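You operate a simulated robot arm through the tools that you are given. There is no shell and no other tool. Be economical: measure what you need, move in short steps, check, and stop when the job is done.

Carry out the task below with a simulated two-armed robot. There is one attempt and no reset: what you move stays moved.

JOB
Put the sensor's yellow plug and the housing's display in the tray.
Fine: vent the sensor to 0 first; hold each piece steady; vent open, latch free. Set down upright: orange tab display.

The check looks at the end state, three seconds after you hand in, the way a careful person would. Anything else that was tipped, shoved, dropped, spilled or broken makes it a failure.

ROBOT AND FRAMES
Two 7-joint arms with two-finger parallel grippers on one trunk, on a base that drives. Base frame: it is fixed to the floor where the robot stands at the start and does not move with it; the origin is under the middle of the robot, x ahead of it, y to its left, z up; the surface under the hand at the start is at about z = 80. Units: cm, degrees, N and s.
The left shoulder is at the start at [7, 18.8, 119.9], the right one opposite. With the tool pointing down near the work surface each hand reaches from about 26 to 78 cm from the robot's upright axis, wherever it stands, measured 20 degrees to its own side. Places, roughly: hole of the front plug block [70, 0, 80]; inside of the two-handle tray [60, 70, 80]; red vent slide [50, 10, 90]; slim transmitter [100, 75, 100]; yellow latch [50, 40, 90]. Payload 3.91 kg a hand.
The TCP of each hand is the grasp point between the finger pads, 3 cm short of the fingertips. In the tool frame z runs along the fingers and y along their closing line. Largest opening 11 cm; finger width 2, thickness 1; the body of the gripper, 4.8 by 11.2 cm, starts 5.5 cm behind the TCP.
Orientation is that of the tool frame in the base frame, as a unit quaternion [x, y, z, w]. With the fingers straight down and closing along the base's y, the tool's x points along the base's -x, its y along +y and its z along -z.

CONTROLS
- The arms move only by the tool apply_moves. It takes "left_commands", "right_commands" or both (then of equal length, played together; a hand with none holds still); each is one flat list of numbers, 7 for each row, row after row: the opening, from 0 (shut) to 1 (fully open), then the shift along the tool's x, y, z in units of 250 mm (1.0 is 250 mm), then the turn, a rotation vector about the tool's x, y, z in units of 45 degrees (1.0 is 45 degrees). In form: [jaw, x, y, z, wx, wy, wz, jaw, x, y, z, wx, wy, wz, ...]. A call has 1 to 12 rows; each row is the pose to reach, as a shift and turn from the pose commanded when the call began, along the tool's axes at that moment. A call with a number of a shift or a turn outside -1 to 1 is refused whole. Rows are played at 5 a second. More than 5 cm and 8.6 degrees between two rows, or a gripper value outside its range, and nothing of the call is played. Where a pose cannot be reached the arm comes as near as it can. A force on the tool above 60 N (or 10 N above the force at the start of the call, whichever is more), or a blocked arm, ends the call early, and 0.2 s more pass. Each finger travels about 7.2 cm/s and halts on what it meets, pressing with about 40 N; the grip force reading is that of the motor and also rises with nothing between the fingers. The clock runs only during rows and for 0.2 s after the last one: add rows that repeat a pose to give the fingers time. It gives the time, the measured TCP pose, the force on the tool (base axes), the opening and the grip force at its end, in the units of the frame above (readings bear some noise), with the torque about the TCP (base axes, N m) and any sound that the robot's microphone picked up, and new pictures: "views" is both (left out), scene, wrist or none (wrist: the cameras of the hands that moved).
- Cameras (640 x 400 px; columns grow to the right, rows downward): "scene" is now at [12.22, 4.77, 143.51]; the picture's right is [0.55, -0.83, 0.00], its down [-0.43, -0.28, -0.86] and it looks along [0.72, 0.47, -0.51] (base axes); focal length 260 px, centre (320, 200). "left" rides on the left gripper at [7.2, -1.7, -10.3] in its tool frame; the picture's right is [0.23, 0.97, 0.00], its down [-0.76, 0.18, -0.62] and it looks along [-0.61, 0.14, 0.78] (tool axes); focal length 222 px, centre (320, 200). "right" rides on the right gripper at [7.2, 1.7, -10.3] in its tool frame; the picture's right is [-0.23, 0.97, 0.00], its down [-0.76, -0.18, -0.62] and it looks along [-0.61, -0.14, 0.78] (tool axes); focal length 222 px, centre (320, 200).
- lift_body(by): slides the trunk up (or, below 0, down) by that many cm; the arms and the scene camera ride with it, the base frame stays. It gives what a move gives, with no picture.
- roll_base(legs): drives the robot by 1 to 6 legs, each [ahead, turn to the left] in cm and degrees, along the robot's own axes; the way and the turn of a leg run together, so that a leg with both is an arc; at most 150 cm and 180 degrees a leg. The arms and the cameras ride along, it lands a little off, and it stops where it bumps. It gives what a move gives, and a new picture of the scene camera.
- head_to(pan, tilt): turns the head with the scene camera to pan (to the left, within 86 degrees either way) and tilt (down, from -29 to 69), counted from straight ahead of the robot. It gives what a move gives, and a new picture of the scene camera.
- point_at(camera, pixels): for up to 12 pixels [column, row] of the newest picture of that camera ("zoom" is the newest enlarged one), the place [x, y, z] in the base frame of the surface seen there, good to about 0.2 cm. It takes no simulated time.
- close_up(camera, box): a new picture of the part [left, top, right, bottom] of that camera's present view, enlarged. It takes no simulated time.
- finish_job(): hands the job in; it is judged then, once.

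Keep the steps short. Do not move on a guess: measure, check each grasp and each placing, and mend mistakes. In all there are 80 turns and 260 pictures (those below and enlarged ones count). Leave the grippers open and the arms clear of the work at the hand-in unless told otherwise, and finish with a single line.

The tools are called after ">>>" as a command line: name --argument value ..., lists and objects as JSON in quotes. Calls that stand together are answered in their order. apply_moves: Moves the arms, as the interface text tells. Its arguments: {"type":"object","properties":{"left_commands":{"type":"array","items":{"type":"number"}},"right_commands":{"type":"array","items":{"type":"number"}},"views":{"type":"string","enum":["both","scene","wrist","none"]}},"required":[]} The other tools are called the same way: lift_body (by) slides the trunk up or down; roll_base (legs) drives the base; head_to (pan, tilt) turns the head that bears the scene camera; point_at (camera, pixels) gives the place of the surface under pixels of a picture; close_up (camera, box) takes an enlarged picture of a part of a camera's view; finish_job () hands the job in.

At the start:

```text
time_s: 0.0
left_tool_pos: [38.46, 41.34, 129.83]
left_tcp_rot: [0.0, 1.0, -0.001, 0.002]
left_contact_force: [0.0, -0.4, -0.8]
left_wrist_torque: [0.0, 0.01, 0.0]
left_gripper_width: 11.03
left_grasp_force: 0.0
right_tool_pos: [45.51, 4.02, 122.8]
right_tcp_rot: [-0.001, 1.0, 0.0, 0.0]
right_contact_force: [0.7, 0.2, 0.1]
right_wrist_torque: [0.01, 0.03, -0.01]
right_gripper_width: 11.02
right_grasp_force: 0.1
trunk travel left (down, up): [-71.0, 23.0]
robot x, y, heading: [0.15, 0.41, -0.0]
head pan, tilt: [33.5, 30.7]
```

scene: 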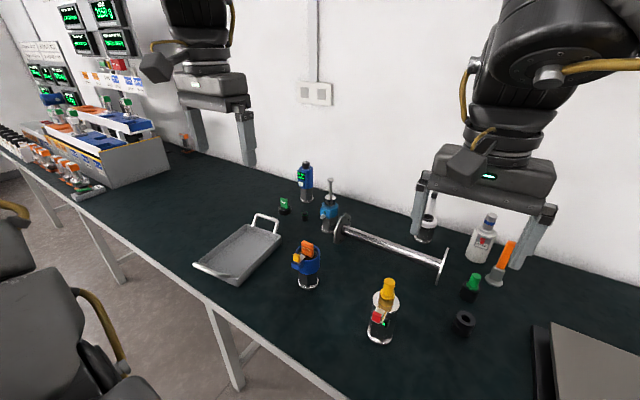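
right: 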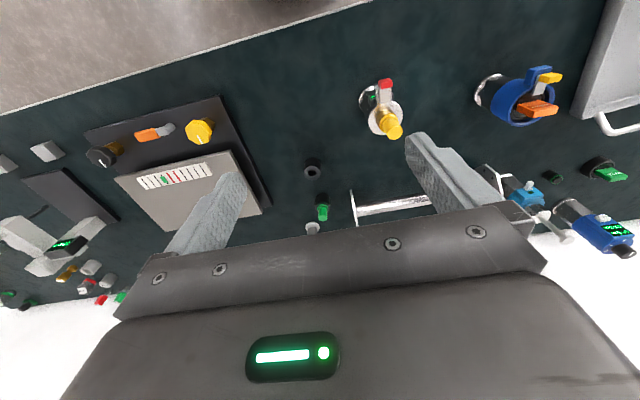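
left: 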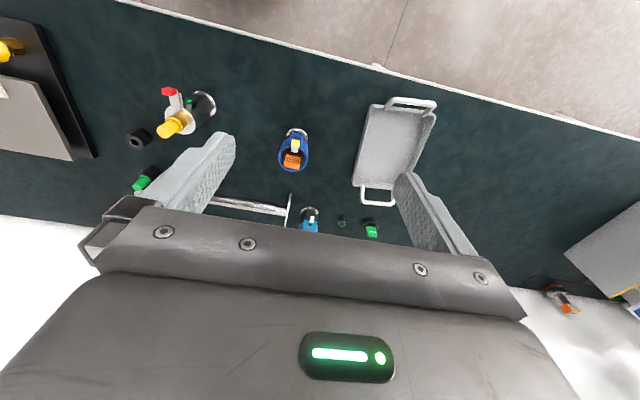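

I see the sensor (yellow plug, red slide) around (382,310) and the blue housing with an orange piece around (307,262). I'll enlarge both.

>>> close_up --camera "scene" --box '[340, 260, 440, 360]'

>>> close_up --camera "scene" --box '[260, 220, 350, 310]'

>>> close_up --camera "right" --box '[340, 50, 440, 150]'

>>> close_up --camera "left" --box '[250, 110, 340, 200]'

```text
4.00 times, centred on (390, 310) of scene
```

zoom: 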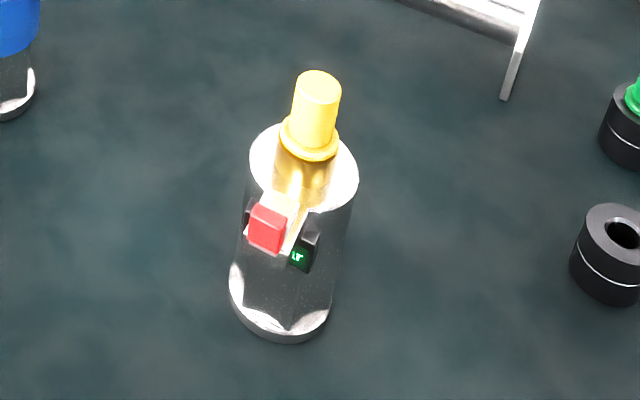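

```text
4.44 times, centred on (305, 265) of scene
```

zoom: 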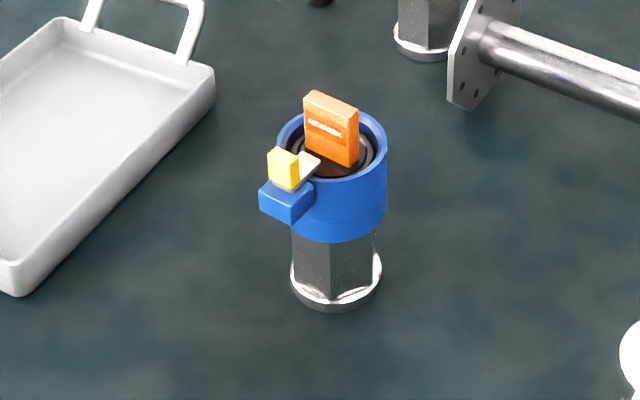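

```text
4.00 times, centred on (390, 100) of right
```

zoom: 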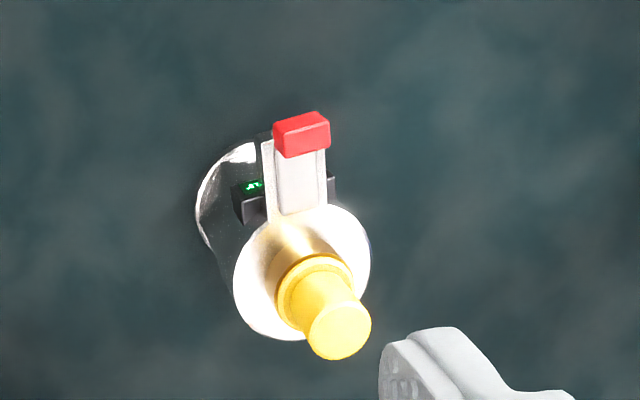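

```text
4.44 times, centred on (295, 155) of left
```

zoom: 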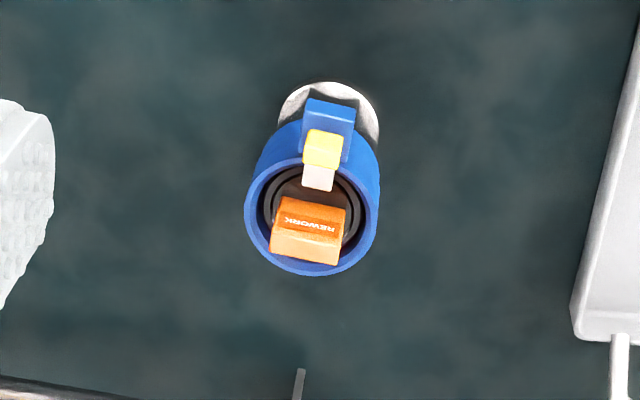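

Both mechanisms look like radial slides facing the robot. Now I'll measure the key points with the scene and wrist cameras, starting with the housing zoom (last zoom, left).

>>> point_at --camera "zoom" --pixels '[[322, 150], [318, 180], [328, 115], [310, 215], [300, 245], [250, 215], [375, 215], [310, 270], [285, 205], [335, 210], [350, 185], [300, 95]]'

>>> point_at --camera "scene" --pixels '[[388, 283], [387, 292], [377, 316], [380, 335], [195, 265], [240, 283], [278, 234], [246, 225], [235, 255], [308, 285], [306, 245], [296, 258]]'

>>> close_up --camera "right" --box '[350, 60, 420, 130]'

```text
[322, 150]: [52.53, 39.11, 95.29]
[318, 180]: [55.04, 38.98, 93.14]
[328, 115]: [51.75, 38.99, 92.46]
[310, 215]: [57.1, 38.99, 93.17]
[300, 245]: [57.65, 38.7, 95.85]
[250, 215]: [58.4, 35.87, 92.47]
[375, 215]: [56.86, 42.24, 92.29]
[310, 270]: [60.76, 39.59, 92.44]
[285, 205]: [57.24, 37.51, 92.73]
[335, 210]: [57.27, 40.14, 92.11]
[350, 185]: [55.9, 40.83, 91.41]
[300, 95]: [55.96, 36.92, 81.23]
```

```text
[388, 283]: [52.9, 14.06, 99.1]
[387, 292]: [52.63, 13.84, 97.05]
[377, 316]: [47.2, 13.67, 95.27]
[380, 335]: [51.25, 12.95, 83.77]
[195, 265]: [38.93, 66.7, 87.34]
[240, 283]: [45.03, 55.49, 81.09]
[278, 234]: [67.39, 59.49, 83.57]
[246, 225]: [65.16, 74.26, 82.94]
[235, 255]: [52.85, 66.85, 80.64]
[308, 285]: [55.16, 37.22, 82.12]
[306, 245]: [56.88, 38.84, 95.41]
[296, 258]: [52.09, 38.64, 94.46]
```

```text
5.71 times, centred on (385, 95) of right
```

zoom: 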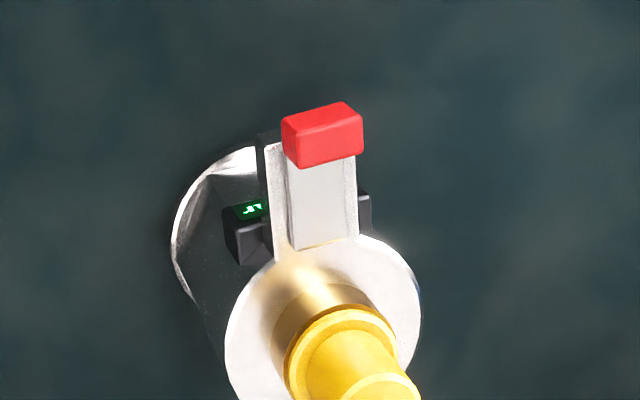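

Measuring the red slide's shape.

>>> point_at --camera "zoom" --pixels '[[320, 120], [325, 150], [298, 145], [355, 130], [345, 105], [320, 180], [320, 230], [278, 220], [268, 160], [250, 208], [240, 235], [340, 330]]'

>>> head_to --pan 15 --tilt 45

```text
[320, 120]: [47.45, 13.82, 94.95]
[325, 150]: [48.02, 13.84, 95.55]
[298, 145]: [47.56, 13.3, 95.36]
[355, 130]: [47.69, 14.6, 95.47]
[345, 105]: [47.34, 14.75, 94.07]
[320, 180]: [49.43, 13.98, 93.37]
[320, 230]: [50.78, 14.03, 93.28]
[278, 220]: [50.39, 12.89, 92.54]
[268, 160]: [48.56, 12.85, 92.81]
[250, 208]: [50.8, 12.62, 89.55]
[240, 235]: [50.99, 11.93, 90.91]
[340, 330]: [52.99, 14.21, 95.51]
```

```text
time_s: 0.8
left_tool_pos: [38.44, 41.58, 129.93]
left_tcp_rot: [-0.001, 1.0, -0.001, 0.001]
left_contact_force: [0.7, -0.2, 0.1]
left_wrist_torque: [-0.03, -0.01, 0.0]
left_gripper_width: 10.99
left_grasp_force: 0.2
right_tool_pos: [45.42, 4.02, 122.8]
right_tcp_rot: [-0.001, 1.0, 0.0, -0.001]
right_contact_force: [0.2, -0.4, 0.8]
right_wrist_torque: [0.03, 0.0, -0.01]
right_gripper_width: 10.98
right_grasp_force: 0.1
trunk travel left (down, up): [-71.0, 23.0]
robot x, y, heading: [-0.13, 0.09, 0.1]
head pan, tilt: [15.0, 45.0]
```

scene: 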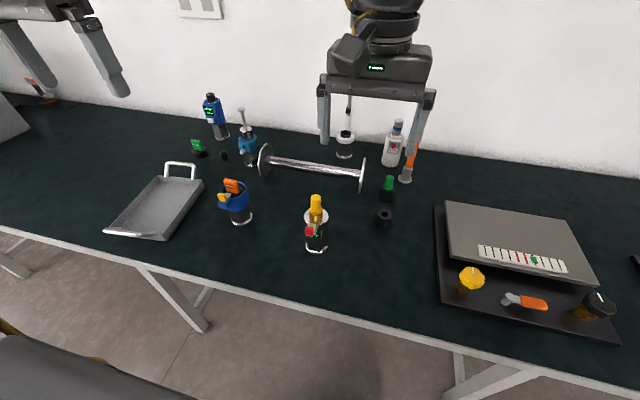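

The slide is a horizontal tongue with a red knob, moving along x. Next I'll zoom in on the sensor, housing and tray from this head pose for sizes.

>>> close_up --camera "scene" --box '[280, 185, 350, 260]'

>>> point_at --camera "zoom" --pixels '[[310, 65], [300, 240], [390, 240], [270, 290], [380, 290], [270, 345], [320, 345], [380, 345], [260, 180], [390, 180], [330, 120], [265, 230]]'

>>> close_up --camera "scene" --box '[205, 170, 265, 230]'

>>> point_at --camera "zoom" --pixels '[[150, 260], [210, 260], [285, 95], [260, 120], [240, 200], [400, 200], [270, 310], [390, 300], [320, 250], [300, 330], [340, 330], [380, 330]]'

```text
5.33 times, centred on (315, 222) of scene
```

zoom: 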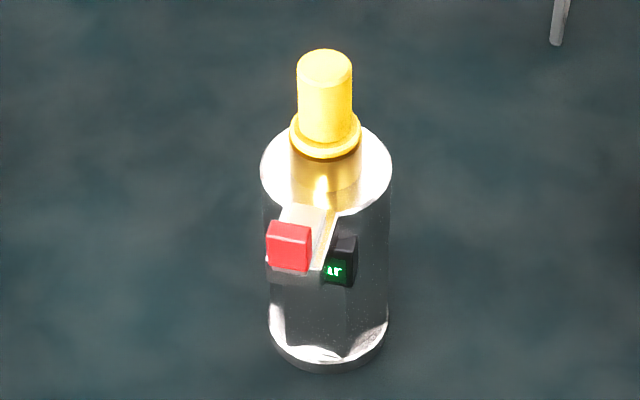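

```text
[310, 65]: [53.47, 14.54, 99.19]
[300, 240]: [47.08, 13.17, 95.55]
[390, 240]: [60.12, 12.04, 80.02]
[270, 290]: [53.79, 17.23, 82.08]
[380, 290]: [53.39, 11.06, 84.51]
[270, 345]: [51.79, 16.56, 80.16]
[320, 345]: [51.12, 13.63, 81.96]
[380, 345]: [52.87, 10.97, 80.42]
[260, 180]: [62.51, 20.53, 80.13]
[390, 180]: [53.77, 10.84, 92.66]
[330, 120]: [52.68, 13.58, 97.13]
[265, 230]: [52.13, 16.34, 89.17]
```

```text
6.67 times, centred on (235, 200) of scene
```

zoom: 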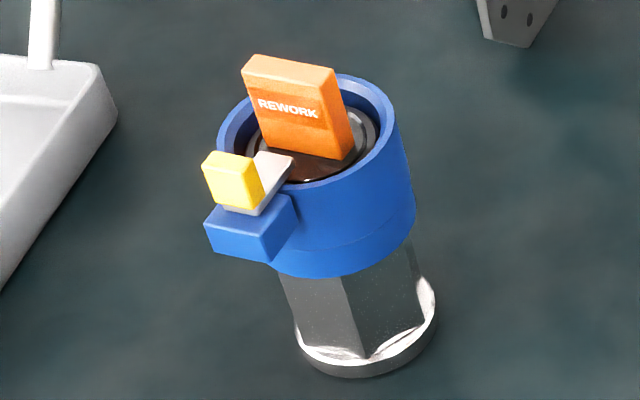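

```text
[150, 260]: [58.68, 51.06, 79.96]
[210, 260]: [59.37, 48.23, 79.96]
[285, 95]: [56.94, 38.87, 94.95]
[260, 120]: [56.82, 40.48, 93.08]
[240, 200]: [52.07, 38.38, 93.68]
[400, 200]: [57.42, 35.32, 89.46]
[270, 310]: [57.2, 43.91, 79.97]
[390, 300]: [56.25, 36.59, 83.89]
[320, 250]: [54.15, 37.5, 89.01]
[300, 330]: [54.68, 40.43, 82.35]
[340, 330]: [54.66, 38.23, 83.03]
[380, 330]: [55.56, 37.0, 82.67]
```

Hex flats face ±x, so for the sensor I'll grip along x with the right hand coming in from the right. I'll measure obstacles to the right (black ring at (384,218), green plug at (388,187), shaft) and the tray.

>>> point_at --camera "scene" --pixels '[[384, 210], [376, 214], [388, 180], [388, 195], [364, 175], [434, 215], [438, 270], [472, 275], [110, 232], [165, 240], [155, 205], [200, 182]]'

```text
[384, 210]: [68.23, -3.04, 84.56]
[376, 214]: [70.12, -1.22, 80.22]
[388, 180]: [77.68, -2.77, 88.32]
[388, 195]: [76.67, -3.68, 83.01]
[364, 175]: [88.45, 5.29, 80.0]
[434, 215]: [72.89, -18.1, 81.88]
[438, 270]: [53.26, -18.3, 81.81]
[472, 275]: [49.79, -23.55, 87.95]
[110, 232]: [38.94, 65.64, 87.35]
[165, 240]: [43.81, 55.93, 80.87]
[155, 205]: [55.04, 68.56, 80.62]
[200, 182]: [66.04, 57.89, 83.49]
```

Path is clear. I'll turn the right hand so its fingers point left (+y), tilted 40° down, in two calls, staging at right of the sensor.

>>> apply_moves --right_commands '[1, -0.026, -0.069, 0.086, -0.062, -0.062, -0.133, 1, -0.051, -0.137, 0.171, -0.124, -0.124, -0.266, 1, -0.077, -0.206, 0.257, -0.186, -0.186, -0.399, 1, -0.103, -0.274, 0.343, -0.248, -0.248, -0.531, 1, -0.129, -0.343, 0.429, -0.31, -0.31, -0.664, 1, -0.154, -0.411, 0.514, -0.372, -0.372, -0.797, 1, -0.18, -0.48, 0.6, -0.434, -0.434, -0.93]' --views "none"

>>> apply_moves --right_commands '[1, 0, 0, 0, -0.062, -0.062, -0.133, 1, 0, 0, 0, -0.124, -0.124, -0.266, 1, 0, 0, 0, -0.186, -0.186, -0.399, 1, 0, 0, 0, -0.248, -0.248, -0.531, 1, 0, 0, 0, -0.31, -0.31, -0.664, 1, 0, 0, 0, -0.372, -0.372, -0.797, 1, 0, 0, 0, -0.434, -0.434, -0.93, 1, 0, 0, 0, -0.434, -0.434, -0.93]'

```text
time_s: 2.4
left_tool_pos: [38.39, 41.4, 129.91]
left_tcp_rot: [-0.001, 1.0, -0.001, 0.003]
left_contact_force: [0.2, -0.6, 0.3]
left_wrist_torque: [-0.01, 0.0, -0.01]
left_gripper_width: 11.01
left_grasp_force: 0.0
right_tool_pos: [39.09, 8.09, 111.63]
right_tcp_rot: [-0.315, 0.918, 0.17, 0.17]
right_contact_force: [0.5, 0.8, 0.0]
right_wrist_torque: [0.0, -0.01, 0.01]
right_gripper_width: 11.01
right_grasp_force: 0.1
right hand out of reach, approached as far as the arm can: row 4, 5, 6, 7
trunk travel left (down, up): [-71.0, 23.0]
robot x, y, heading: [-0.47, 0.35, -0.1]
head pan, tilt: [15.0, 45.0]
```

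```text
time_s: 4.2
left_tool_pos: [38.43, 41.57, 129.82]
left_tcp_rot: [0.0, 1.0, -0.002, 0.001]
left_contact_force: [0.7, 0.8, 1.0]
left_wrist_torque: [0.03, 0.01, 0.0]
left_gripper_width: 10.98
left_grasp_force: 0.1
right_tool_pos: [34.77, 25.45, 139.72]
right_tcp_rot: [-0.604, 0.681, 0.304, 0.281]
right_contact_force: [0.4, -0.4, -0.3]
right_wrist_torque: [-0.01, 0.0, -0.03]
right_gripper_width: 11.02
right_grasp_force: 0.0
right hand out of reach, approached as far as the arm can: row 1, 2, 3, 4, 5, 6, 7, 8
trunk travel left (down, up): [-71.0, 23.0]
robot x, y, heading: [0.16, 0.14, -0.1]
head pan, tilt: [15.0, 45.0]
```

scene: 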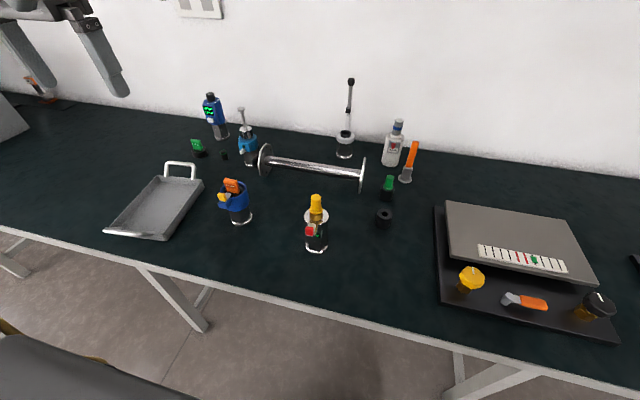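
right: 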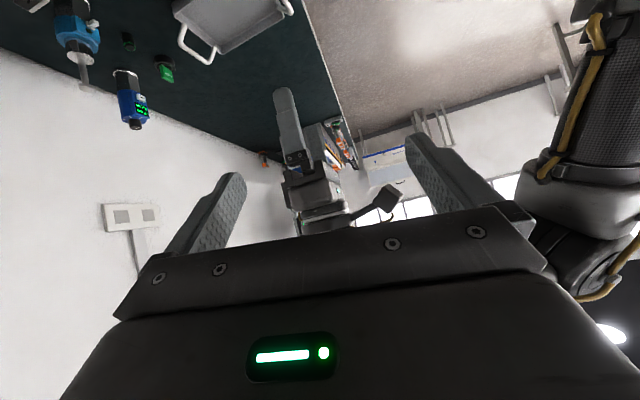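

The arm drifted off because that staging pose wasn't reachable, but the orientation is nearly right now and nothing was touched. I'll move halfway toward [53.6, 2, 100] from here and see how it reaches.

>>> apply_moves --right_commands '[1, 0.143, -0.079, 0.029, 0, 0, 0, 1, 0.287, -0.157, 0.058, 0, 0, 0, 1, 0.43, -0.236, 0.087, 0, 0, 0, 1, 0.573, -0.315, 0.116, 0, 0, 0, 1, 0.717, -0.393, 0.145, 0, 0, 0, 1, 0.86, -0.472, 0.174, 0, 0, 0, 1, 0.86, -0.472, 0.174, 0, 0, 0]' --views "none"

```text
time_s: 5.8
left_tool_pos: [38.43, 41.47, 129.83]
left_tcp_rot: [-0.001, 1.0, 0.0, 0.001]
left_contact_force: [0.6, 0.2, -0.8]
left_wrist_torque: [0.02, 0.05, 0.01]
left_gripper_width: 10.98
left_grasp_force: 0.1
right_tool_pos: [34.52, 25.41, 139.89]
right_tcp_rot: [-0.606, 0.68, 0.304, 0.281]
right_contact_force: [-0.8, -0.4, 0.2]
right_wrist_torque: [-0.01, -0.02, 0.0]
right_gripper_width: 11.0
right_grasp_force: 0.1
right hand out of reach, approached as far as the arm can: row 1, 2, 3, 4, 5, 6, 7
trunk travel left (down, up): [-71.0, 23.0]
robot x, y, heading: [-0.17, -0.08, 0.1]
head pan, tilt: [15.0, 45.0]
```

The right arm is stuck at a joint limit. I'll unwind half the rotation while moving back, then turn the base left so the approach is more natural.

>>> apply_moves --right_commands '[1, 0.073, -0.04, -0.014, 0.062, 0.057, 0.124, 1, 0.145, -0.08, -0.027, 0.124, 0.115, 0.248, 1, 0.218, -0.12, -0.041, 0.186, 0.172, 0.372, 1, 0.29, -0.16, -0.055, 0.249, 0.229, 0.495, 1, 0.363, -0.2, -0.069, 0.311, 0.286, 0.619, 1, 0.435, -0.24, -0.082, 0.373, 0.344, 0.743, 1, 0.508, -0.28, -0.096, 0.435, 0.401, 0.867, 1, 0.508, -0.28, -0.096, 0.435, 0.401, 0.867]' --views "none"

>>> roll_base --legs '[[0, 30]]'

```text
time_s: 7.6
left_tool_pos: [38.5, 41.32, 129.93]
left_tcp_rot: [-0.001, 1.0, -0.001, 0.003]
left_contact_force: [-0.8, -0.3, -0.6]
left_wrist_torque: [0.02, 0.02, 0.01]
left_gripper_width: 10.98
left_grasp_force: 0.1
right_tool_pos: [40.59, 14.94, 129.28]
right_tcp_rot: [-0.335, 0.919, 0.148, 0.145]
right_contact_force: [-0.2, -0.9, -0.5]
right_wrist_torque: [0.0, 0.03, 0.0]
right_gripper_width: 10.99
right_grasp_force: 0.0
trunk travel left (down, up): [-71.0, 23.0]
robot x, y, heading: [0.09, -0.2, -0.0]
head pan, tilt: [15.0, 45.0]
```

```text
time_s: 9.5
left_tool_pos: [12.49, 54.99, 129.92]
left_tcp_rot: [-0.262, 0.965, 0.0, 0.002]
left_contact_force: [-0.2, -1.0, 0.6]
left_wrist_torque: [-0.02, -0.01, 0.0]
left_gripper_width: 10.99
left_grasp_force: 0.1
right_tool_pos: [27.51, 33.23, 129.29]
right_tcp_rot: [-0.564, 0.799, 0.181, 0.102]
right_contact_force: [-0.1, -0.9, 0.7]
right_wrist_torque: [-0.01, 0.0, -0.03]
right_gripper_width: 11.01
right_grasp_force: 0.1
trunk travel left (down, up): [-71.0, 23.0]
robot x, y, heading: [-0.13, 0.11, 30.4]
head pan, tilt: [15.0, 45.0]
```

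scene: 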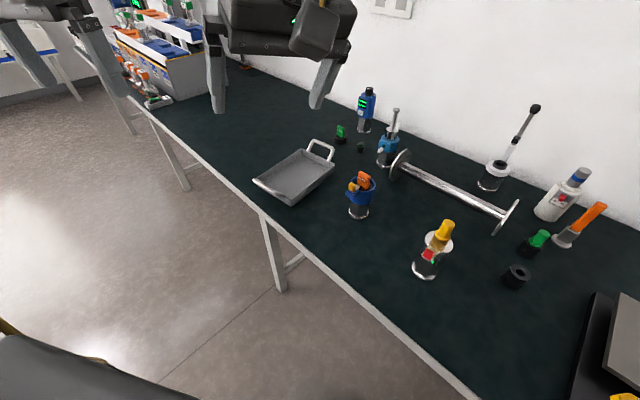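

Now rotate the right hand to the target orientation while moving 60% of the way toward the sensor's right side (ending ~[42,14.5,114], well above all).

>>> apply_moves --right_commands '[1, 0.084, -0.11, 0.029, -0.006, -0.073, -0.056, 1, 0.167, -0.22, 0.057, -0.013, -0.146, -0.112, 1, 0.251, -0.33, 0.086, -0.019, -0.219, -0.168, 1, 0.334, -0.44, 0.114, -0.026, -0.292, -0.225, 1, 0.418, -0.55, 0.143, -0.032, -0.364, -0.281, 1, 0.501, -0.66, 0.171, -0.038, -0.437, -0.337, 1, 0.585, -0.77, 0.2, -0.045, -0.51, -0.393, 1, 0.668, -0.88, 0.228, -0.051, -0.583, -0.449, 1, 0.668, -0.88, 0.228, -0.051, -0.583, -0.449]' --views "none"

```text
time_s: 11.5
left_tool_pos: [12.38, 55.17, 129.88]
left_tcp_rot: [-0.262, 0.965, -0.001, 0.003]
left_contact_force: [0.3, -0.4, -0.3]
left_wrist_torque: [-0.03, 0.01, 0.01]
left_gripper_width: 10.99
left_grasp_force: 0.1
right_tool_pos: [28.64, 31.66, 118.63]
right_tcp_rot: [-0.546, 0.749, 0.3, 0.225]
right_contact_force: [0.0, 0.3, -0.1]
right_wrist_torque: [0.02, -0.03, -0.03]
right_gripper_width: 10.96
right_grasp_force: 0.0
right hand out of reach, approached as far as the arm can: row 2, 3, 4, 5, 6, 7, 8, 9
trunk travel left (down, up): [-71.0, 23.0]
robot x, y, heading: [-0.13, 0.09, 30.3]
head pan, tilt: [15.0, 45.0]
```

Still limited. I'll test pure translation from here (no more rotation) toward [45,14,112].

>>> apply_moves --right_commands '[1, 0.058, -0.105, -0.037, 0, 0, 0, 1, 0.115, -0.209, -0.074, 0, 0, 0, 1, 0.173, -0.314, -0.111, 0, 0, 0, 1, 0.23, -0.418, -0.148, 0, 0, 0, 1, 0.288, -0.523, -0.185, 0, 0, 0, 1, 0.345, -0.627, -0.222, 0, 0, 0, 1, 0.403, -0.732, -0.259, 0, 0, 0, 1, 0.46, -0.836, -0.296, 0, 0, 0]' --views "scene"

```text
time_s: 13.3
left_tool_pos: [12.38, 55.11, 129.93]
left_tcp_rot: [-0.263, 0.965, 0.0, 0.003]
left_contact_force: [0.7, 0.4, -0.4]
left_wrist_torque: [0.0, 0.02, -0.02]
left_gripper_width: 10.98
left_grasp_force: 0.0
right_tool_pos: [28.76, 31.79, 118.46]
right_tcp_rot: [-0.547, 0.748, 0.301, 0.225]
right_contact_force: [-0.1, 0.3, -0.6]
right_wrist_torque: [-0.01, 0.01, 0.03]
right_gripper_width: 11.0
right_grasp_force: 0.1
right hand out of reach, approached as far as the arm can: row 1, 2, 3, 4, 5, 6, 7, 8
trunk travel left (down, up): [-71.0, 23.0]
robot x, y, heading: [-0.16, -0.28, 30.0]
head pan, tilt: [15.0, 45.0]
```

scene: 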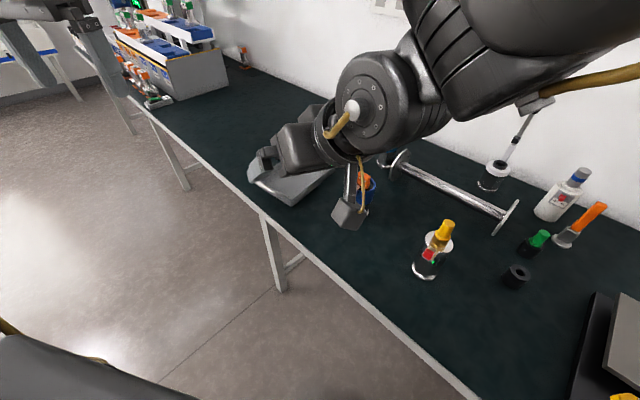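

The arm wants a more horizontal forearm. I'll raise the right hand 15 cm, then lower the trunk and turn the base further left so that the pose becomes natural.

>>> apply_moves --right_commands '[1, -0.1, 0.03, -0.108, 0, 0, 0, 1, -0.2, 0.061, -0.215, 0, 0, 0, 1, -0.3, 0.092, -0.323, 0, 0, 0, 1, -0.4, 0.122, -0.43, 0, 0, 0, 1, -0.4, 0.122, -0.43, 0, 0, 0]' --views "none"

>>> roll_base --legs '[[0, 15]]'

>>> lift_body --by -20

```text
time_s: 14.5
left_tool_pos: [12.39, 55.18, 129.95]
left_tcp_rot: [-0.263, 0.965, 0.0, 0.002]
left_contact_force: [0.0, 0.1, -0.2]
left_wrist_torque: [0.0, 0.0, 0.0]
left_gripper_width: 10.99
left_grasp_force: 0.1
right_tool_pos: [28.29, 32.64, 132.28]
right_tcp_rot: [-0.554, 0.752, 0.282, 0.22]
right_contact_force: [0.0, 0.6, -0.7]
right_wrist_torque: [-0.02, 0.0, 0.0]
right_gripper_width: 10.98
right_grasp_force: 0.1
trunk travel left (down, up): [-71.0, 23.0]
robot x, y, heading: [-0.13, 0.12, 30.3]
head pan, tilt: [15.0, 45.0]
```

```text
time_s: 15.8
left_tool_pos: [-2.59, 56.48, 129.92]
left_tcp_rot: [-0.389, 0.921, 0.0, 0.002]
left_contact_force: [-0.7, 0.1, 0.4]
left_wrist_torque: [-0.01, -0.03, -0.02]
left_gripper_width: 10.98
left_grasp_force: 0.0
right_tool_pos: [18.75, 38.87, 132.14]
right_tcp_rot: [-0.649, 0.672, 0.309, 0.18]
right_contact_force: [-0.3, 0.7, 0.3]
right_wrist_torque: [-0.03, -0.01, 0.01]
right_gripper_width: 11.0
right_grasp_force: 0.1
trunk travel left (down, up): [-71.0, 23.0]
robot x, y, heading: [-0.06, -0.09, 45.2]
head pan, tilt: [15.0, 45.0]
```

scene: 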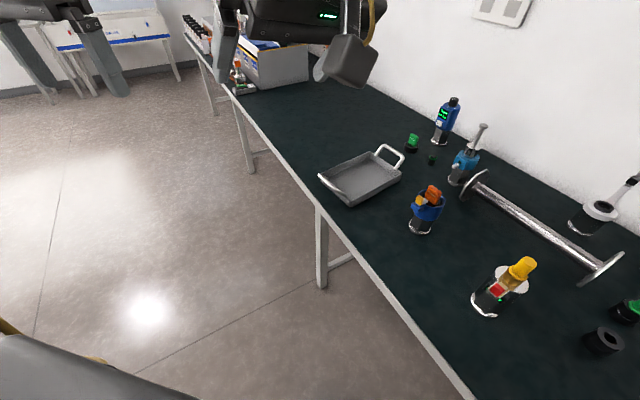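

```text
time_s: 18.0
left_tool_pos: [-2.67, 56.41, 110.02]
left_tcp_rot: [-0.388, 0.922, 0.0, 0.003]
left_contact_force: [0.3, 0.2, -0.3]
left_wrist_torque: [0.0, 0.0, 0.03]
left_gripper_width: 11.01
left_grasp_force: 0.1
right_tool_pos: [18.66, 38.95, 112.18]
right_tcp_rot: [-0.649, 0.672, 0.309, 0.18]
right_contact_force: [-0.3, -0.6, -0.2]
right_wrist_torque: [0.01, -0.01, -0.03]
right_gripper_width: 11.02
right_grasp_force: 0.1
trunk travel left (down, up): [-51.0, 43.0]
robot x, y, heading: [-0.0, 0.29, 45.5]
head pan, tilt: [15.0, 45.0]
```

Now translate the right hand toward [42.7, 9, 112] with the orientation held.

>>> apply_moves --right_commands '[1, 0.082, -0.09, -0.093, 0, 0, 0, 1, 0.164, -0.181, -0.186, 0, 0, 0, 1, 0.246, -0.271, -0.28, 0, 0, 0, 1, 0.328, -0.362, -0.373, 0, 0, 0, 1, 0.41, -0.452, -0.466, 0, 0, 0, 1, 0.492, -0.542, -0.559, 0, 0, 0, 1, 0.574, -0.633, -0.652, 0, 0, 0, 1, 0.656, -0.723, -0.746, 0, 0, 0, 1, 0.738, -0.814, -0.839, 0, 0, 0, 1, 0.82, -0.904, -0.932, 0, 0, 0]' --views "none"

```text
time_s: 20.2
left_tool_pos: [-2.64, 56.52, 110.0]
left_tcp_rot: [-0.388, 0.922, 0.001, 0.003]
left_contact_force: [0.5, -1.1, 0.0]
left_wrist_torque: [0.0, 0.01, 0.0]
left_gripper_width: 11.01
left_grasp_force: 0.1
right_tool_pos: [19.52, 34.1, 110.52]
right_tcp_rot: [-0.631, 0.688, 0.312, 0.175]
right_contact_force: [0.0, 0.6, -0.4]
right_wrist_torque: [-0.01, 0.02, -0.02]
right_gripper_width: 10.99
right_grasp_force: 0.1
right hand out of reach, approached as far as the arm can: row 1, 2, 3, 4, 5, 6, 7, 8, 9, 10
trunk travel left (down, up): [-51.0, 43.0]
robot x, y, heading: [-0.18, 0.31, 45.4]
head pan, tilt: [15.0, 45.0]
```

The arm is in a poor configuration near its limits. I'll unwind to the natural straight-down pose first.

>>> apply_moves --right_commands '[1, -0.011, -0.056, -0.034, 0.073, 0.093, 0.106, 1, -0.022, -0.112, -0.068, 0.147, 0.187, 0.212, 1, -0.034, -0.169, -0.101, 0.22, 0.28, 0.318, 1, -0.045, -0.225, -0.135, 0.293, 0.373, 0.424, 1, -0.056, -0.281, -0.169, 0.366, 0.466, 0.53, 1, -0.067, -0.337, -0.202, 0.44, 0.56, 0.636, 1, -0.079, -0.394, -0.236, 0.513, 0.653, 0.742, 1, -0.09, -0.45, -0.27, 0.586, 0.746, 0.848, 1, -0.09, -0.45, -0.27, 0.586, 0.746, 0.848]' --views "scene"

```text
time_s: 22.2
left_tool_pos: [-2.67, 56.33, 109.93]
left_tcp_rot: [-0.388, 0.921, 0.002, 0.003]
left_contact_force: [0.5, -0.3, -0.8]
left_wrist_torque: [-0.02, 0.01, 0.0]
left_gripper_width: 11.0
left_grasp_force: 0.1
right_tool_pos: [30.64, 32.03, 114.69]
right_tcp_rot: [-0.383, 0.924, 0.0, 0.0]
right_contact_force: [0.4, 0.2, 0.4]
right_wrist_torque: [0.01, 0.03, -0.01]
right_gripper_width: 10.99
right_grasp_force: 0.0
trunk travel left (down, up): [-51.0, 43.0]
robot x, y, heading: [-0.25, -0.27, 45.5]
head pan, tilt: [15.0, 45.0]
```

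scene: 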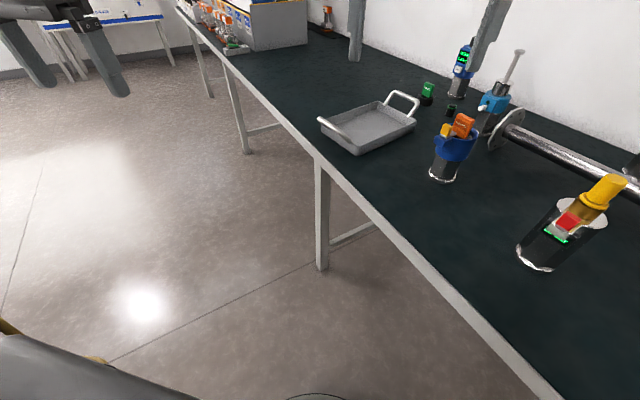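

Good. Now move sideways right at height (over everything, tips ≥ 109), then yaw 45° in the second call.

>>> apply_moves --right_commands '[1, 0.043, -0.16, 0, 0, 0, 0, 1, 0.085, -0.32, 0, 0, 0, 0, 1, 0.128, -0.48, 0, 0, 0, 0, 1, 0.17, -0.64, 0, 0, 0, 0, 1, 0.213, -0.8, 0, 0, 0, 0, 1, 0.256, -0.964, 0, 0, 0, 0]' --views "none"

>>> apply_moves --right_commands '[1, 0.017, -0.063, 0, 0, 0, -0.167, 1, 0.033, -0.125, 0, 0, 0, -0.333, 1, 0.05, -0.188, 0, 0, 0, -0.5, 1, 0.067, -0.25, 0, 0, 0, -0.667, 1, 0.083, -0.313, 0, 0, 0, -0.833, 1, 0.1, -0.376, 0, 0, 0, -1, 1, 0.1, -0.376, 0, 0, 0, -1]' --views "scene"

```text
time_s: 23.6
left_tool_pos: [-2.44, 56.32, 110.05]
left_tcp_rot: [-0.389, 0.921, 0.001, 0.003]
left_contact_force: [0.4, 0.0, 0.0]
left_wrist_torque: [0.01, 0.02, -0.03]
left_gripper_width: 11.01
left_grasp_force: 0.1
right_tool_pos: [36.62, 11.92, 108.34]
right_tcp_rot: [-0.382, 0.924, 0.003, 0.0]
right_contact_force: [0.2, 0.2, 0.8]
right_wrist_torque: [0.0, 0.01, -0.01]
right_gripper_width: 10.99
right_grasp_force: 0.1
right hand out of reach, approached as far as the arm can: row 3, 4, 5, 6
trunk travel left (down, up): [-51.0, 43.0]
robot x, y, heading: [-0.22, -0.34, 45.6]
head pan, tilt: [15.0, 45.0]
```

```text
time_s: 25.2
left_tool_pos: [-2.47, 56.67, 109.83]
left_tcp_rot: [-0.388, 0.922, 0.0, 0.002]
left_contact_force: [-0.4, 0.3, 0.0]
left_wrist_torque: [0.02, 0.0, -0.02]
left_gripper_width: 11.0
left_grasp_force: 0.0
right_tool_pos: [27.37, 0.74, 106.45]
right_tcp_rot: [0.707, -0.707, -0.002, 0.001]
right_contact_force: [0.7, 0.9, -0.2]
right_wrist_torque: [-0.03, 0.04, 0.0]
right_gripper_width: 11.0
right_grasp_force: 0.1
right hand out of reach, approached as far as the arm can: row 1, 2, 3, 4, 5, 6, 7
trunk travel left (down, up): [-51.0, 43.0]
robot x, y, heading: [-0.24, 0.08, 45.7]
head pan, tilt: [15.0, 45.0]
```

scene: 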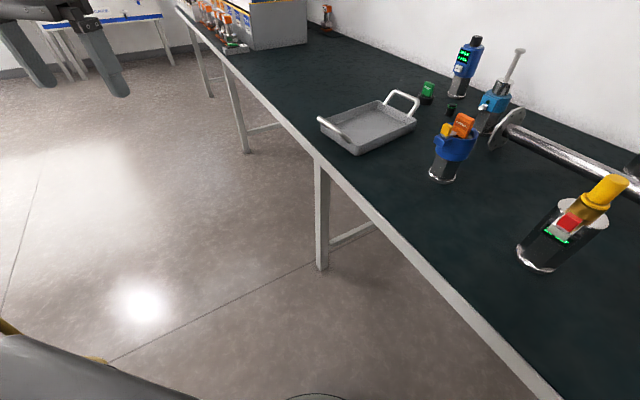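

Vertical at that height isn't reachable with the trunk low, but the pose now has the right yaw. I'll now pitch the fingers toward +y while moving to ~[50,-2,104], which should free the wrist.

>>> apply_moves --right_commands '[1, 0.014, -0.113, 0.013, 0, -0.125, 0, 1, 0.028, -0.225, 0.025, 0, -0.25, 0, 1, 0.041, -0.338, 0.038, 0, -0.375, 0, 1, 0.055, -0.45, 0.05, 0, -0.5, 0, 1, 0.069, -0.563, 0.063, 0, -0.625, 0, 1, 0.083, -0.675, 0.075, 0, -0.75, 0, 1, 0.096, -0.788, 0.088, 0, -0.875, 0, 1, 0.11, -0.9, 0.1, 0, -1, 0, 1, 0.11, -0.9, 0.1, 0, -1, 0]' --views "scene"

```text
time_s: 27.2
left_tool_pos: [-2.68, 56.37, 109.85]
left_tcp_rot: [-0.388, 0.922, 0.0, 0.003]
left_contact_force: [-0.4, 0.5, 0.4]
left_wrist_torque: [-0.01, -0.01, -0.01]
left_gripper_width: 11.01
left_grasp_force: 0.0
right_tool_pos: [26.31, 0.3, 115.74]
right_tcp_rot: [-0.653, 0.653, 0.272, 0.27]
right_contact_force: [-0.5, 0.4, 0.0]
right_wrist_torque: [-0.02, 0.01, 0.0]
right_gripper_width: 11.0
right_grasp_force: 0.1
right hand out of reach, approached as far as the arm can: row 1, 2, 3, 4, 5, 6, 7, 8, 9
trunk travel left (down, up): [-51.0, 43.0]
robot x, y, heading: [-0.38, 0.08, 45.7]
head pan, tilt: [15.0, 45.0]
```

scene: 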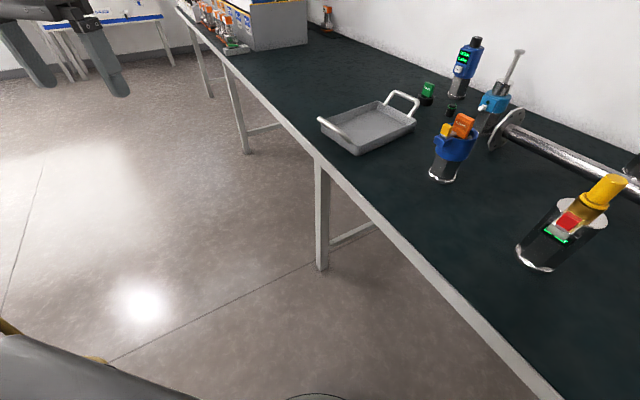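

Orientation is reached; position isn't. I'll look at the right arm to understand its configuration.

>>> head_to --pan -35 --tilt 20

```text
time_s: 28.3
left_tool_pos: [-2.66, 56.4, 109.9]
left_tcp_rot: [-0.388, 0.922, -0.001, 0.002]
left_contact_force: [0.4, 0.7, 1.3]
left_wrist_torque: [-0.02, 0.0, 0.01]
left_gripper_width: 10.98
left_grasp_force: 0.1
right_tool_pos: [26.41, 0.17, 115.76]
right_tcp_rot: [-0.652, 0.654, 0.271, 0.27]
right_contact_force: [0.5, 0.1, -0.1]
right_wrist_torque: [-0.02, -0.03, 0.01]
right_gripper_width: 11.0
right_grasp_force: 0.0
trunk travel left (down, up): [-51.0, 43.0]
robot x, y, heading: [0.27, 0.02, 45.2]
head pan, tilt: [-35.0, 20.0]
```

scene: 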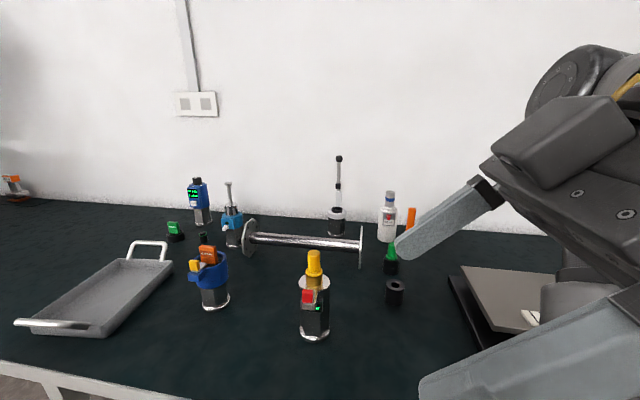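

I'll restore: raise the trunk, unwind the right hand to straight-down, then reposition the base to about [0,-20] heading 45° so the approach from the right is more frontal.

>>> lift_body --by 20

>>> apply_moves --right_commands '[1, 0, -0.028, 0.071, 0.049, 0.118, 0.118, 1, 0, -0.056, 0.142, 0.099, 0.237, 0.236, 1, 0, -0.084, 0.212, 0.148, 0.355, 0.354, 1, 0, -0.112, 0.283, 0.197, 0.473, 0.472, 1, 0, -0.14, 0.354, 0.246, 0.591, 0.589, 1, 0, -0.168, 0.425, 0.296, 0.71, 0.707, 1, 0, -0.196, 0.495, 0.345, 0.828, 0.825, 1, 0, -0.224, 0.566, 0.394, 0.946, 0.943, 1, 0, -0.224, 0.566, 0.394, 0.946, 0.943]' --views "none"

>>> roll_base --legs '[[-28, 0], [0, -45], [20, 0], [0, 45]]'

```text
time_s: 30.5
left_tool_pos: [-2.65, 56.5, 129.97]
left_tcp_rot: [-0.389, 0.921, 0.0, 0.002]
left_contact_force: [-0.5, -0.6, -0.6]
left_wrist_torque: [-0.01, -0.03, 0.0]
left_gripper_width: 11.01
left_grasp_force: 0.0
right_tool_pos: [26.32, 0.23, 135.67]
right_tcp_rot: [-0.652, 0.654, 0.272, 0.27]
right_contact_force: [-0.1, -0.3, -0.2]
right_wrist_torque: [-0.03, 0.01, -0.03]
right_gripper_width: 11.0
right_grasp_force: 0.2
trunk travel left (down, up): [-71.0, 23.0]
robot x, y, heading: [-0.33, -0.08, 45.4]
head pan, tilt: [-35.0, 20.0]
```

```text
time_s: 32.5
left_tool_pos: [-2.73, 56.39, 129.91]
left_tcp_rot: [-0.388, 0.922, 0.0, 0.003]
left_contact_force: [0.0, -0.9, 0.5]
left_wrist_torque: [0.01, -0.03, 0.02]
left_gripper_width: 11.02
left_grasp_force: 0.2
right_tool_pos: [31.86, 10.07, 125.82]
right_tcp_rot: [-0.383, 0.924, 0.002, 0.0]
right_contact_force: [-0.6, 0.0, 0.1]
right_wrist_torque: [0.05, 0.01, 0.01]
right_gripper_width: 11.03
right_grasp_force: 0.1
trunk travel left (down, up): [-71.0, 23.0]
robot x, y, heading: [-0.01, -0.22, 45.8]
head pan, tilt: [-35.0, 20.0]
```

```text
time_s: 39.8
left_tool_pos: [-3.37, 37.06, 129.92]
left_tcp_rot: [-0.399, 0.917, 0.001, 0.003]
left_contact_force: [-0.5, 0.3, 0.3]
left_wrist_torque: [0.0, -0.02, -0.01]
left_gripper_width: 11.0
left_grasp_force: 0.0
right_tool_pos: [32.26, -8.53, 125.78]
right_tcp_rot: [-0.394, 0.919, 0.001, 0.001]
right_contact_force: [0.1, -0.4, 0.6]
right_wrist_torque: [-0.01, 0.04, 0.0]
right_gripper_width: 11.02
right_grasp_force: 0.0
trunk travel left (down, up): [-71.0, 23.0]
robot x, y, heading: [0.15, -19.35, 46.9]
head pan, tilt: [-35.0, 20.0]
```

scene: 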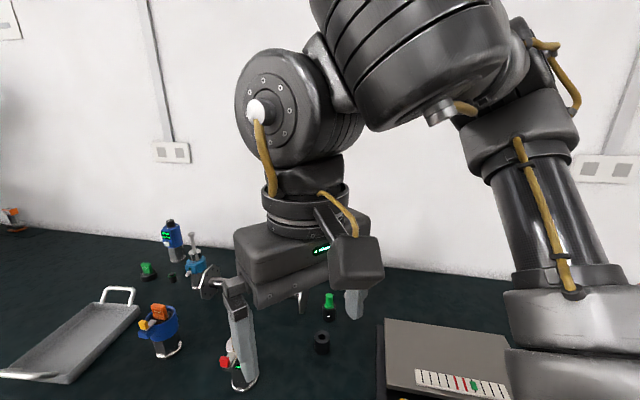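

Now I see the arm: elbow high and right, forearm coming from the right. From here I'll yaw +43° and move to about [46,-5,118], tool still straight down.

>>> apply_moves --right_commands '[1, -0.08, -0.05, 0.053, 0, 0, -0.159, 1, -0.16, -0.1, 0.107, 0, 0, -0.319, 1, -0.24, -0.15, 0.16, 0, 0, -0.478, 1, -0.32, -0.2, 0.213, 0, 0, -0.637, 1, -0.4, -0.25, 0.267, 0, 0, -0.797, 1, -0.48, -0.3, 0.32, 0, 0, -0.956, 1, -0.48, -0.3, 0.32, 0, 0, -0.956]' --views "none"

>>> apply_moves --right_commands '[1, 0, 0, 0, 0, -0.15, 0, 1, 0, 0, 0, 0, -0.3, 0, 1, 0, 0, 0, 0, -0.45, 0, 1, 0, 0, 0, 0, -0.6, 0, 1, 0, 0, 0, 0, -0.6, 0]' --views "scene"

```text
time_s: 41.4
left_tool_pos: [-3.44, 36.78, 129.88]
left_tcp_rot: [-0.399, 0.917, 0.0, 0.002]
left_contact_force: [0.0, 0.3, 0.8]
left_wrist_torque: [0.01, 0.01, -0.01]
left_gripper_width: 10.99
left_grasp_force: 0.0
right_tool_pos: [26.8, -7.88, 117.48]
right_tcp_rot: [-0.704, 0.711, 0.001, 0.001]
right_contact_force: [0.4, 0.3, 0.5]
right_wrist_torque: [-0.01, 0.02, 0.04]
right_gripper_width: 11.02
right_grasp_force: 0.2
right hand out of reach, approached as far as the arm can: row 2, 3, 4, 5, 6, 7
trunk travel left (down, up): [-71.0, 23.0]
robot x, y, heading: [0.4, -19.21, 47.0]
head pan, tilt: [-35.0, 20.0]
```

```text
time_s: 42.5
left_tool_pos: [-3.42, 37.37, 129.69]
left_tcp_rot: [-0.398, 0.917, -0.001, 0.001]
left_contact_force: [-0.1, 0.7, -0.3]
left_wrist_torque: [-0.03, 0.02, 0.0]
left_gripper_width: 11.0
left_grasp_force: 0.0
right_tool_pos: [26.53, -2.79, 124.02]
right_tcp_rot: [-0.682, 0.693, 0.165, 0.166]
right_contact_force: [1.1, 0.6, 0.0]
right_wrist_torque: [-0.04, 0.0, 0.0]
right_gripper_width: 10.99
right_grasp_force: 0.1
right hand out of reach, approached as far as the arm can: row 1, 2, 3, 4, 5
trunk travel left (down, up): [-71.0, 23.0]
robot x, y, heading: [0.47, -19.39, 46.9]
head pan, tilt: [-35.0, 20.0]
```

scene: 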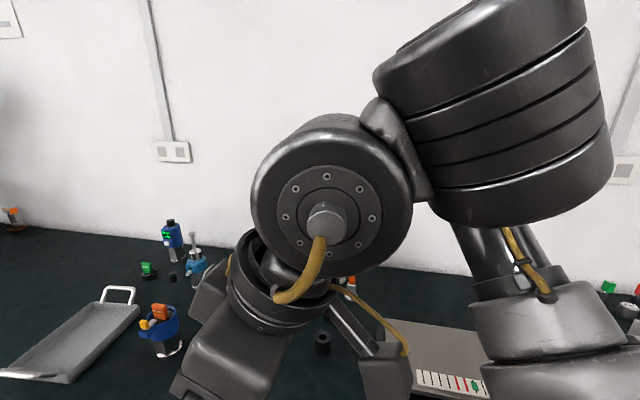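

The wrist roll limit is on the +yaw side, so the opposite (camera-up) orientation should have plenty of room. I'll unwind the yaw, then turn the base back to heading 0.

>>> apply_moves --right_commands '[1, 0, -0.043, 0, 0.032, 0.082, 0.131, 1, 0, -0.086, 0, 0.064, 0.164, 0.263, 1, 0, -0.129, 0, 0.096, 0.246, 0.394, 1, 0, -0.171, 0, 0.128, 0.327, 0.526, 1, 0, -0.214, 0, 0.16, 0.409, 0.657, 1, 0, -0.257, 0, 0.192, 0.491, 0.789, 1, 0, -0.3, 0, 0.224, 0.573, 0.92, 1, 0, -0.3, 0, 0.224, 0.573, 0.92]' --views "none"

>>> roll_base --legs '[[0, -47]]'

>>> head_to --pan 25 --tilt 40

```text
time_s: 44.4
left_tool_pos: [-3.43, 37.17, 129.77]
left_tcp_rot: [-0.398, 0.917, 0.001, 0.002]
left_contact_force: [0.2, -0.2, 0.0]
left_wrist_torque: [-0.02, -0.01, 0.01]
left_gripper_width: 11.0
left_grasp_force: 0.0
right_tool_pos: [34.07, -3.35, 123.68]
right_tcp_rot: [-0.4, 0.917, 0.0, 0.001]
right_contact_force: [-1.0, 0.0, 0.5]
right_wrist_torque: [0.01, -0.01, 0.01]
right_gripper_width: 11.01
right_grasp_force: 0.0
trunk travel left (down, up): [-71.0, 23.0]
robot x, y, heading: [0.35, -19.01, 46.9]
head pan, tilt: [-35.0, 20.0]
```

```text
time_s: 46.9
left_tool_pos: [38.78, 22.29, 129.97]
left_tcp_rot: [-0.002, 1.0, -0.002, 0.003]
left_contact_force: [-0.1, 0.3, 0.3]
left_wrist_torque: [0.01, 0.01, 0.0]
left_gripper_width: 10.99
left_grasp_force: 0.0
right_tool_pos: [35.03, -32.98, 123.82]
right_tcp_rot: [-0.004, 1.0, -0.001, 0.001]
right_contact_force: [-0.4, 0.2, -0.7]
right_wrist_torque: [0.02, 0.01, 0.01]
right_gripper_width: 11.0
right_grasp_force: 0.1
trunk travel left (down, up): [-71.0, 23.0]
robot x, y, heading: [0.36, -19.43, 0.1]
head pan, tilt: [-35.0, 20.0]
```

scene: 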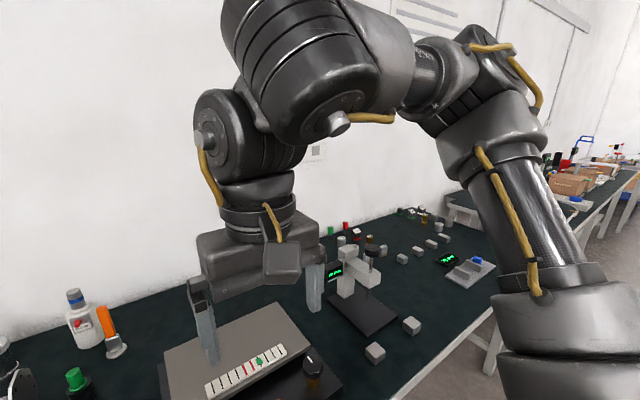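

```text
time_s: 48.2
left_tool_pos: [38.92, 22.12, 129.9]
left_tcp_rot: [-0.001, 1.0, -0.002, 0.003]
left_contact_force: [0.2, -0.2, 0.4]
left_wrist_torque: [-0.05, 0.0, 0.0]
left_gripper_width: 11.02
left_grasp_force: 0.0
right_tool_pos: [35.05, -32.94, 123.83]
right_tcp_rot: [-0.003, 1.0, -0.001, 0.0]
right_contact_force: [1.2, 1.0, 0.3]
right_wrist_torque: [-0.05, 0.0, -0.01]
right_gripper_width: 11.02
right_grasp_force: 0.1
trunk travel left (down, up): [-71.0, 23.0]
robot x, y, heading: [0.97, -19.15, 0.0]
head pan, tilt: [25.0, 40.0]
```

scene: 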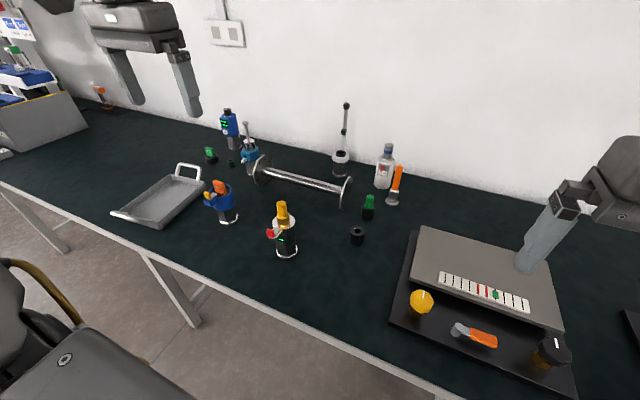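

Right hand is at the natural pose. Now yaw −90° in two calls while going to about [45,-12,118].

>>> apply_moves --right_commands '[1, -0.057, 0.12, 0.029, 0, 0, 0.143, 1, -0.114, 0.24, 0.057, 0, 0, 0.286, 1, -0.171, 0.36, 0.086, 0, 0, 0.429, 1, -0.229, 0.48, 0.114, 0, 0, 0.571, 1, -0.286, 0.6, 0.143, 0, 0, 0.714, 1, -0.343, 0.72, 0.171, 0, 0, 0.857, 1, -0.4, 0.84, 0.2, 0, 0, 1]' --views "none"

>>> apply_moves --right_commands '[1, 0, 0, 0, 0, 0, 0.167, 1, 0, 0, 0, 0, 0, 0.333, 1, 0, 0, 0, 0, 0, 0.5, 1, 0, 0, 0, 0, 0, 0.667, 1, 0, 0, 0, 0, 0, 0.833, 1, 0, 0, 0, 0, 0, 1, 1, 0, 0, 0, 0, 0, 1]' --views "none"

```text
time_s: 49.8
left_tool_pos: [38.83, 22.44, 129.61]
left_tcp_rot: [-0.001, 1.0, -0.003, 0.002]
left_contact_force: [0.4, 0.9, -0.6]
left_wrist_torque: [-0.03, 0.01, 0.01]
left_gripper_width: 11.03
left_grasp_force: 0.0
right_tool_pos: [45.18, -11.51, 118.48]
right_tcp_rot: [0.381, 0.925, -0.002, 0.001]
right_contact_force: [0.0, 0.9, -0.4]
right_wrist_torque: [0.0, 0.0, -0.01]
right_gripper_width: 11.03
right_grasp_force: 0.0
trunk travel left (down, up): [-71.0, 23.0]
robot x, y, heading: [0.06, -19.3, -0.1]
head pan, tilt: [25.0, 40.0]
```

```text
time_s: 51.4
left_tool_pos: [38.89, 22.21, 129.8]
left_tcp_rot: [-0.001, 1.0, -0.002, 0.003]
left_contact_force: [-0.2, 0.1, -0.8]
left_wrist_torque: [0.0, 0.01, -0.01]
left_gripper_width: 10.99
left_grasp_force: 0.0
right_tool_pos: [44.96, -11.82, 118.75]
right_tcp_rot: [0.705, 0.709, 0.0, 0.002]
right_contact_force: [0.7, 0.2, -0.4]
right_wrist_torque: [0.01, -0.02, 0.02]
right_gripper_width: 11.0
right_grasp_force: 0.1
trunk travel left (down, up): [-71.0, 23.0]
robot x, y, heading: [0.45, -19.12, 0.1]
head pan, tilt: [25.0, 40.0]
```

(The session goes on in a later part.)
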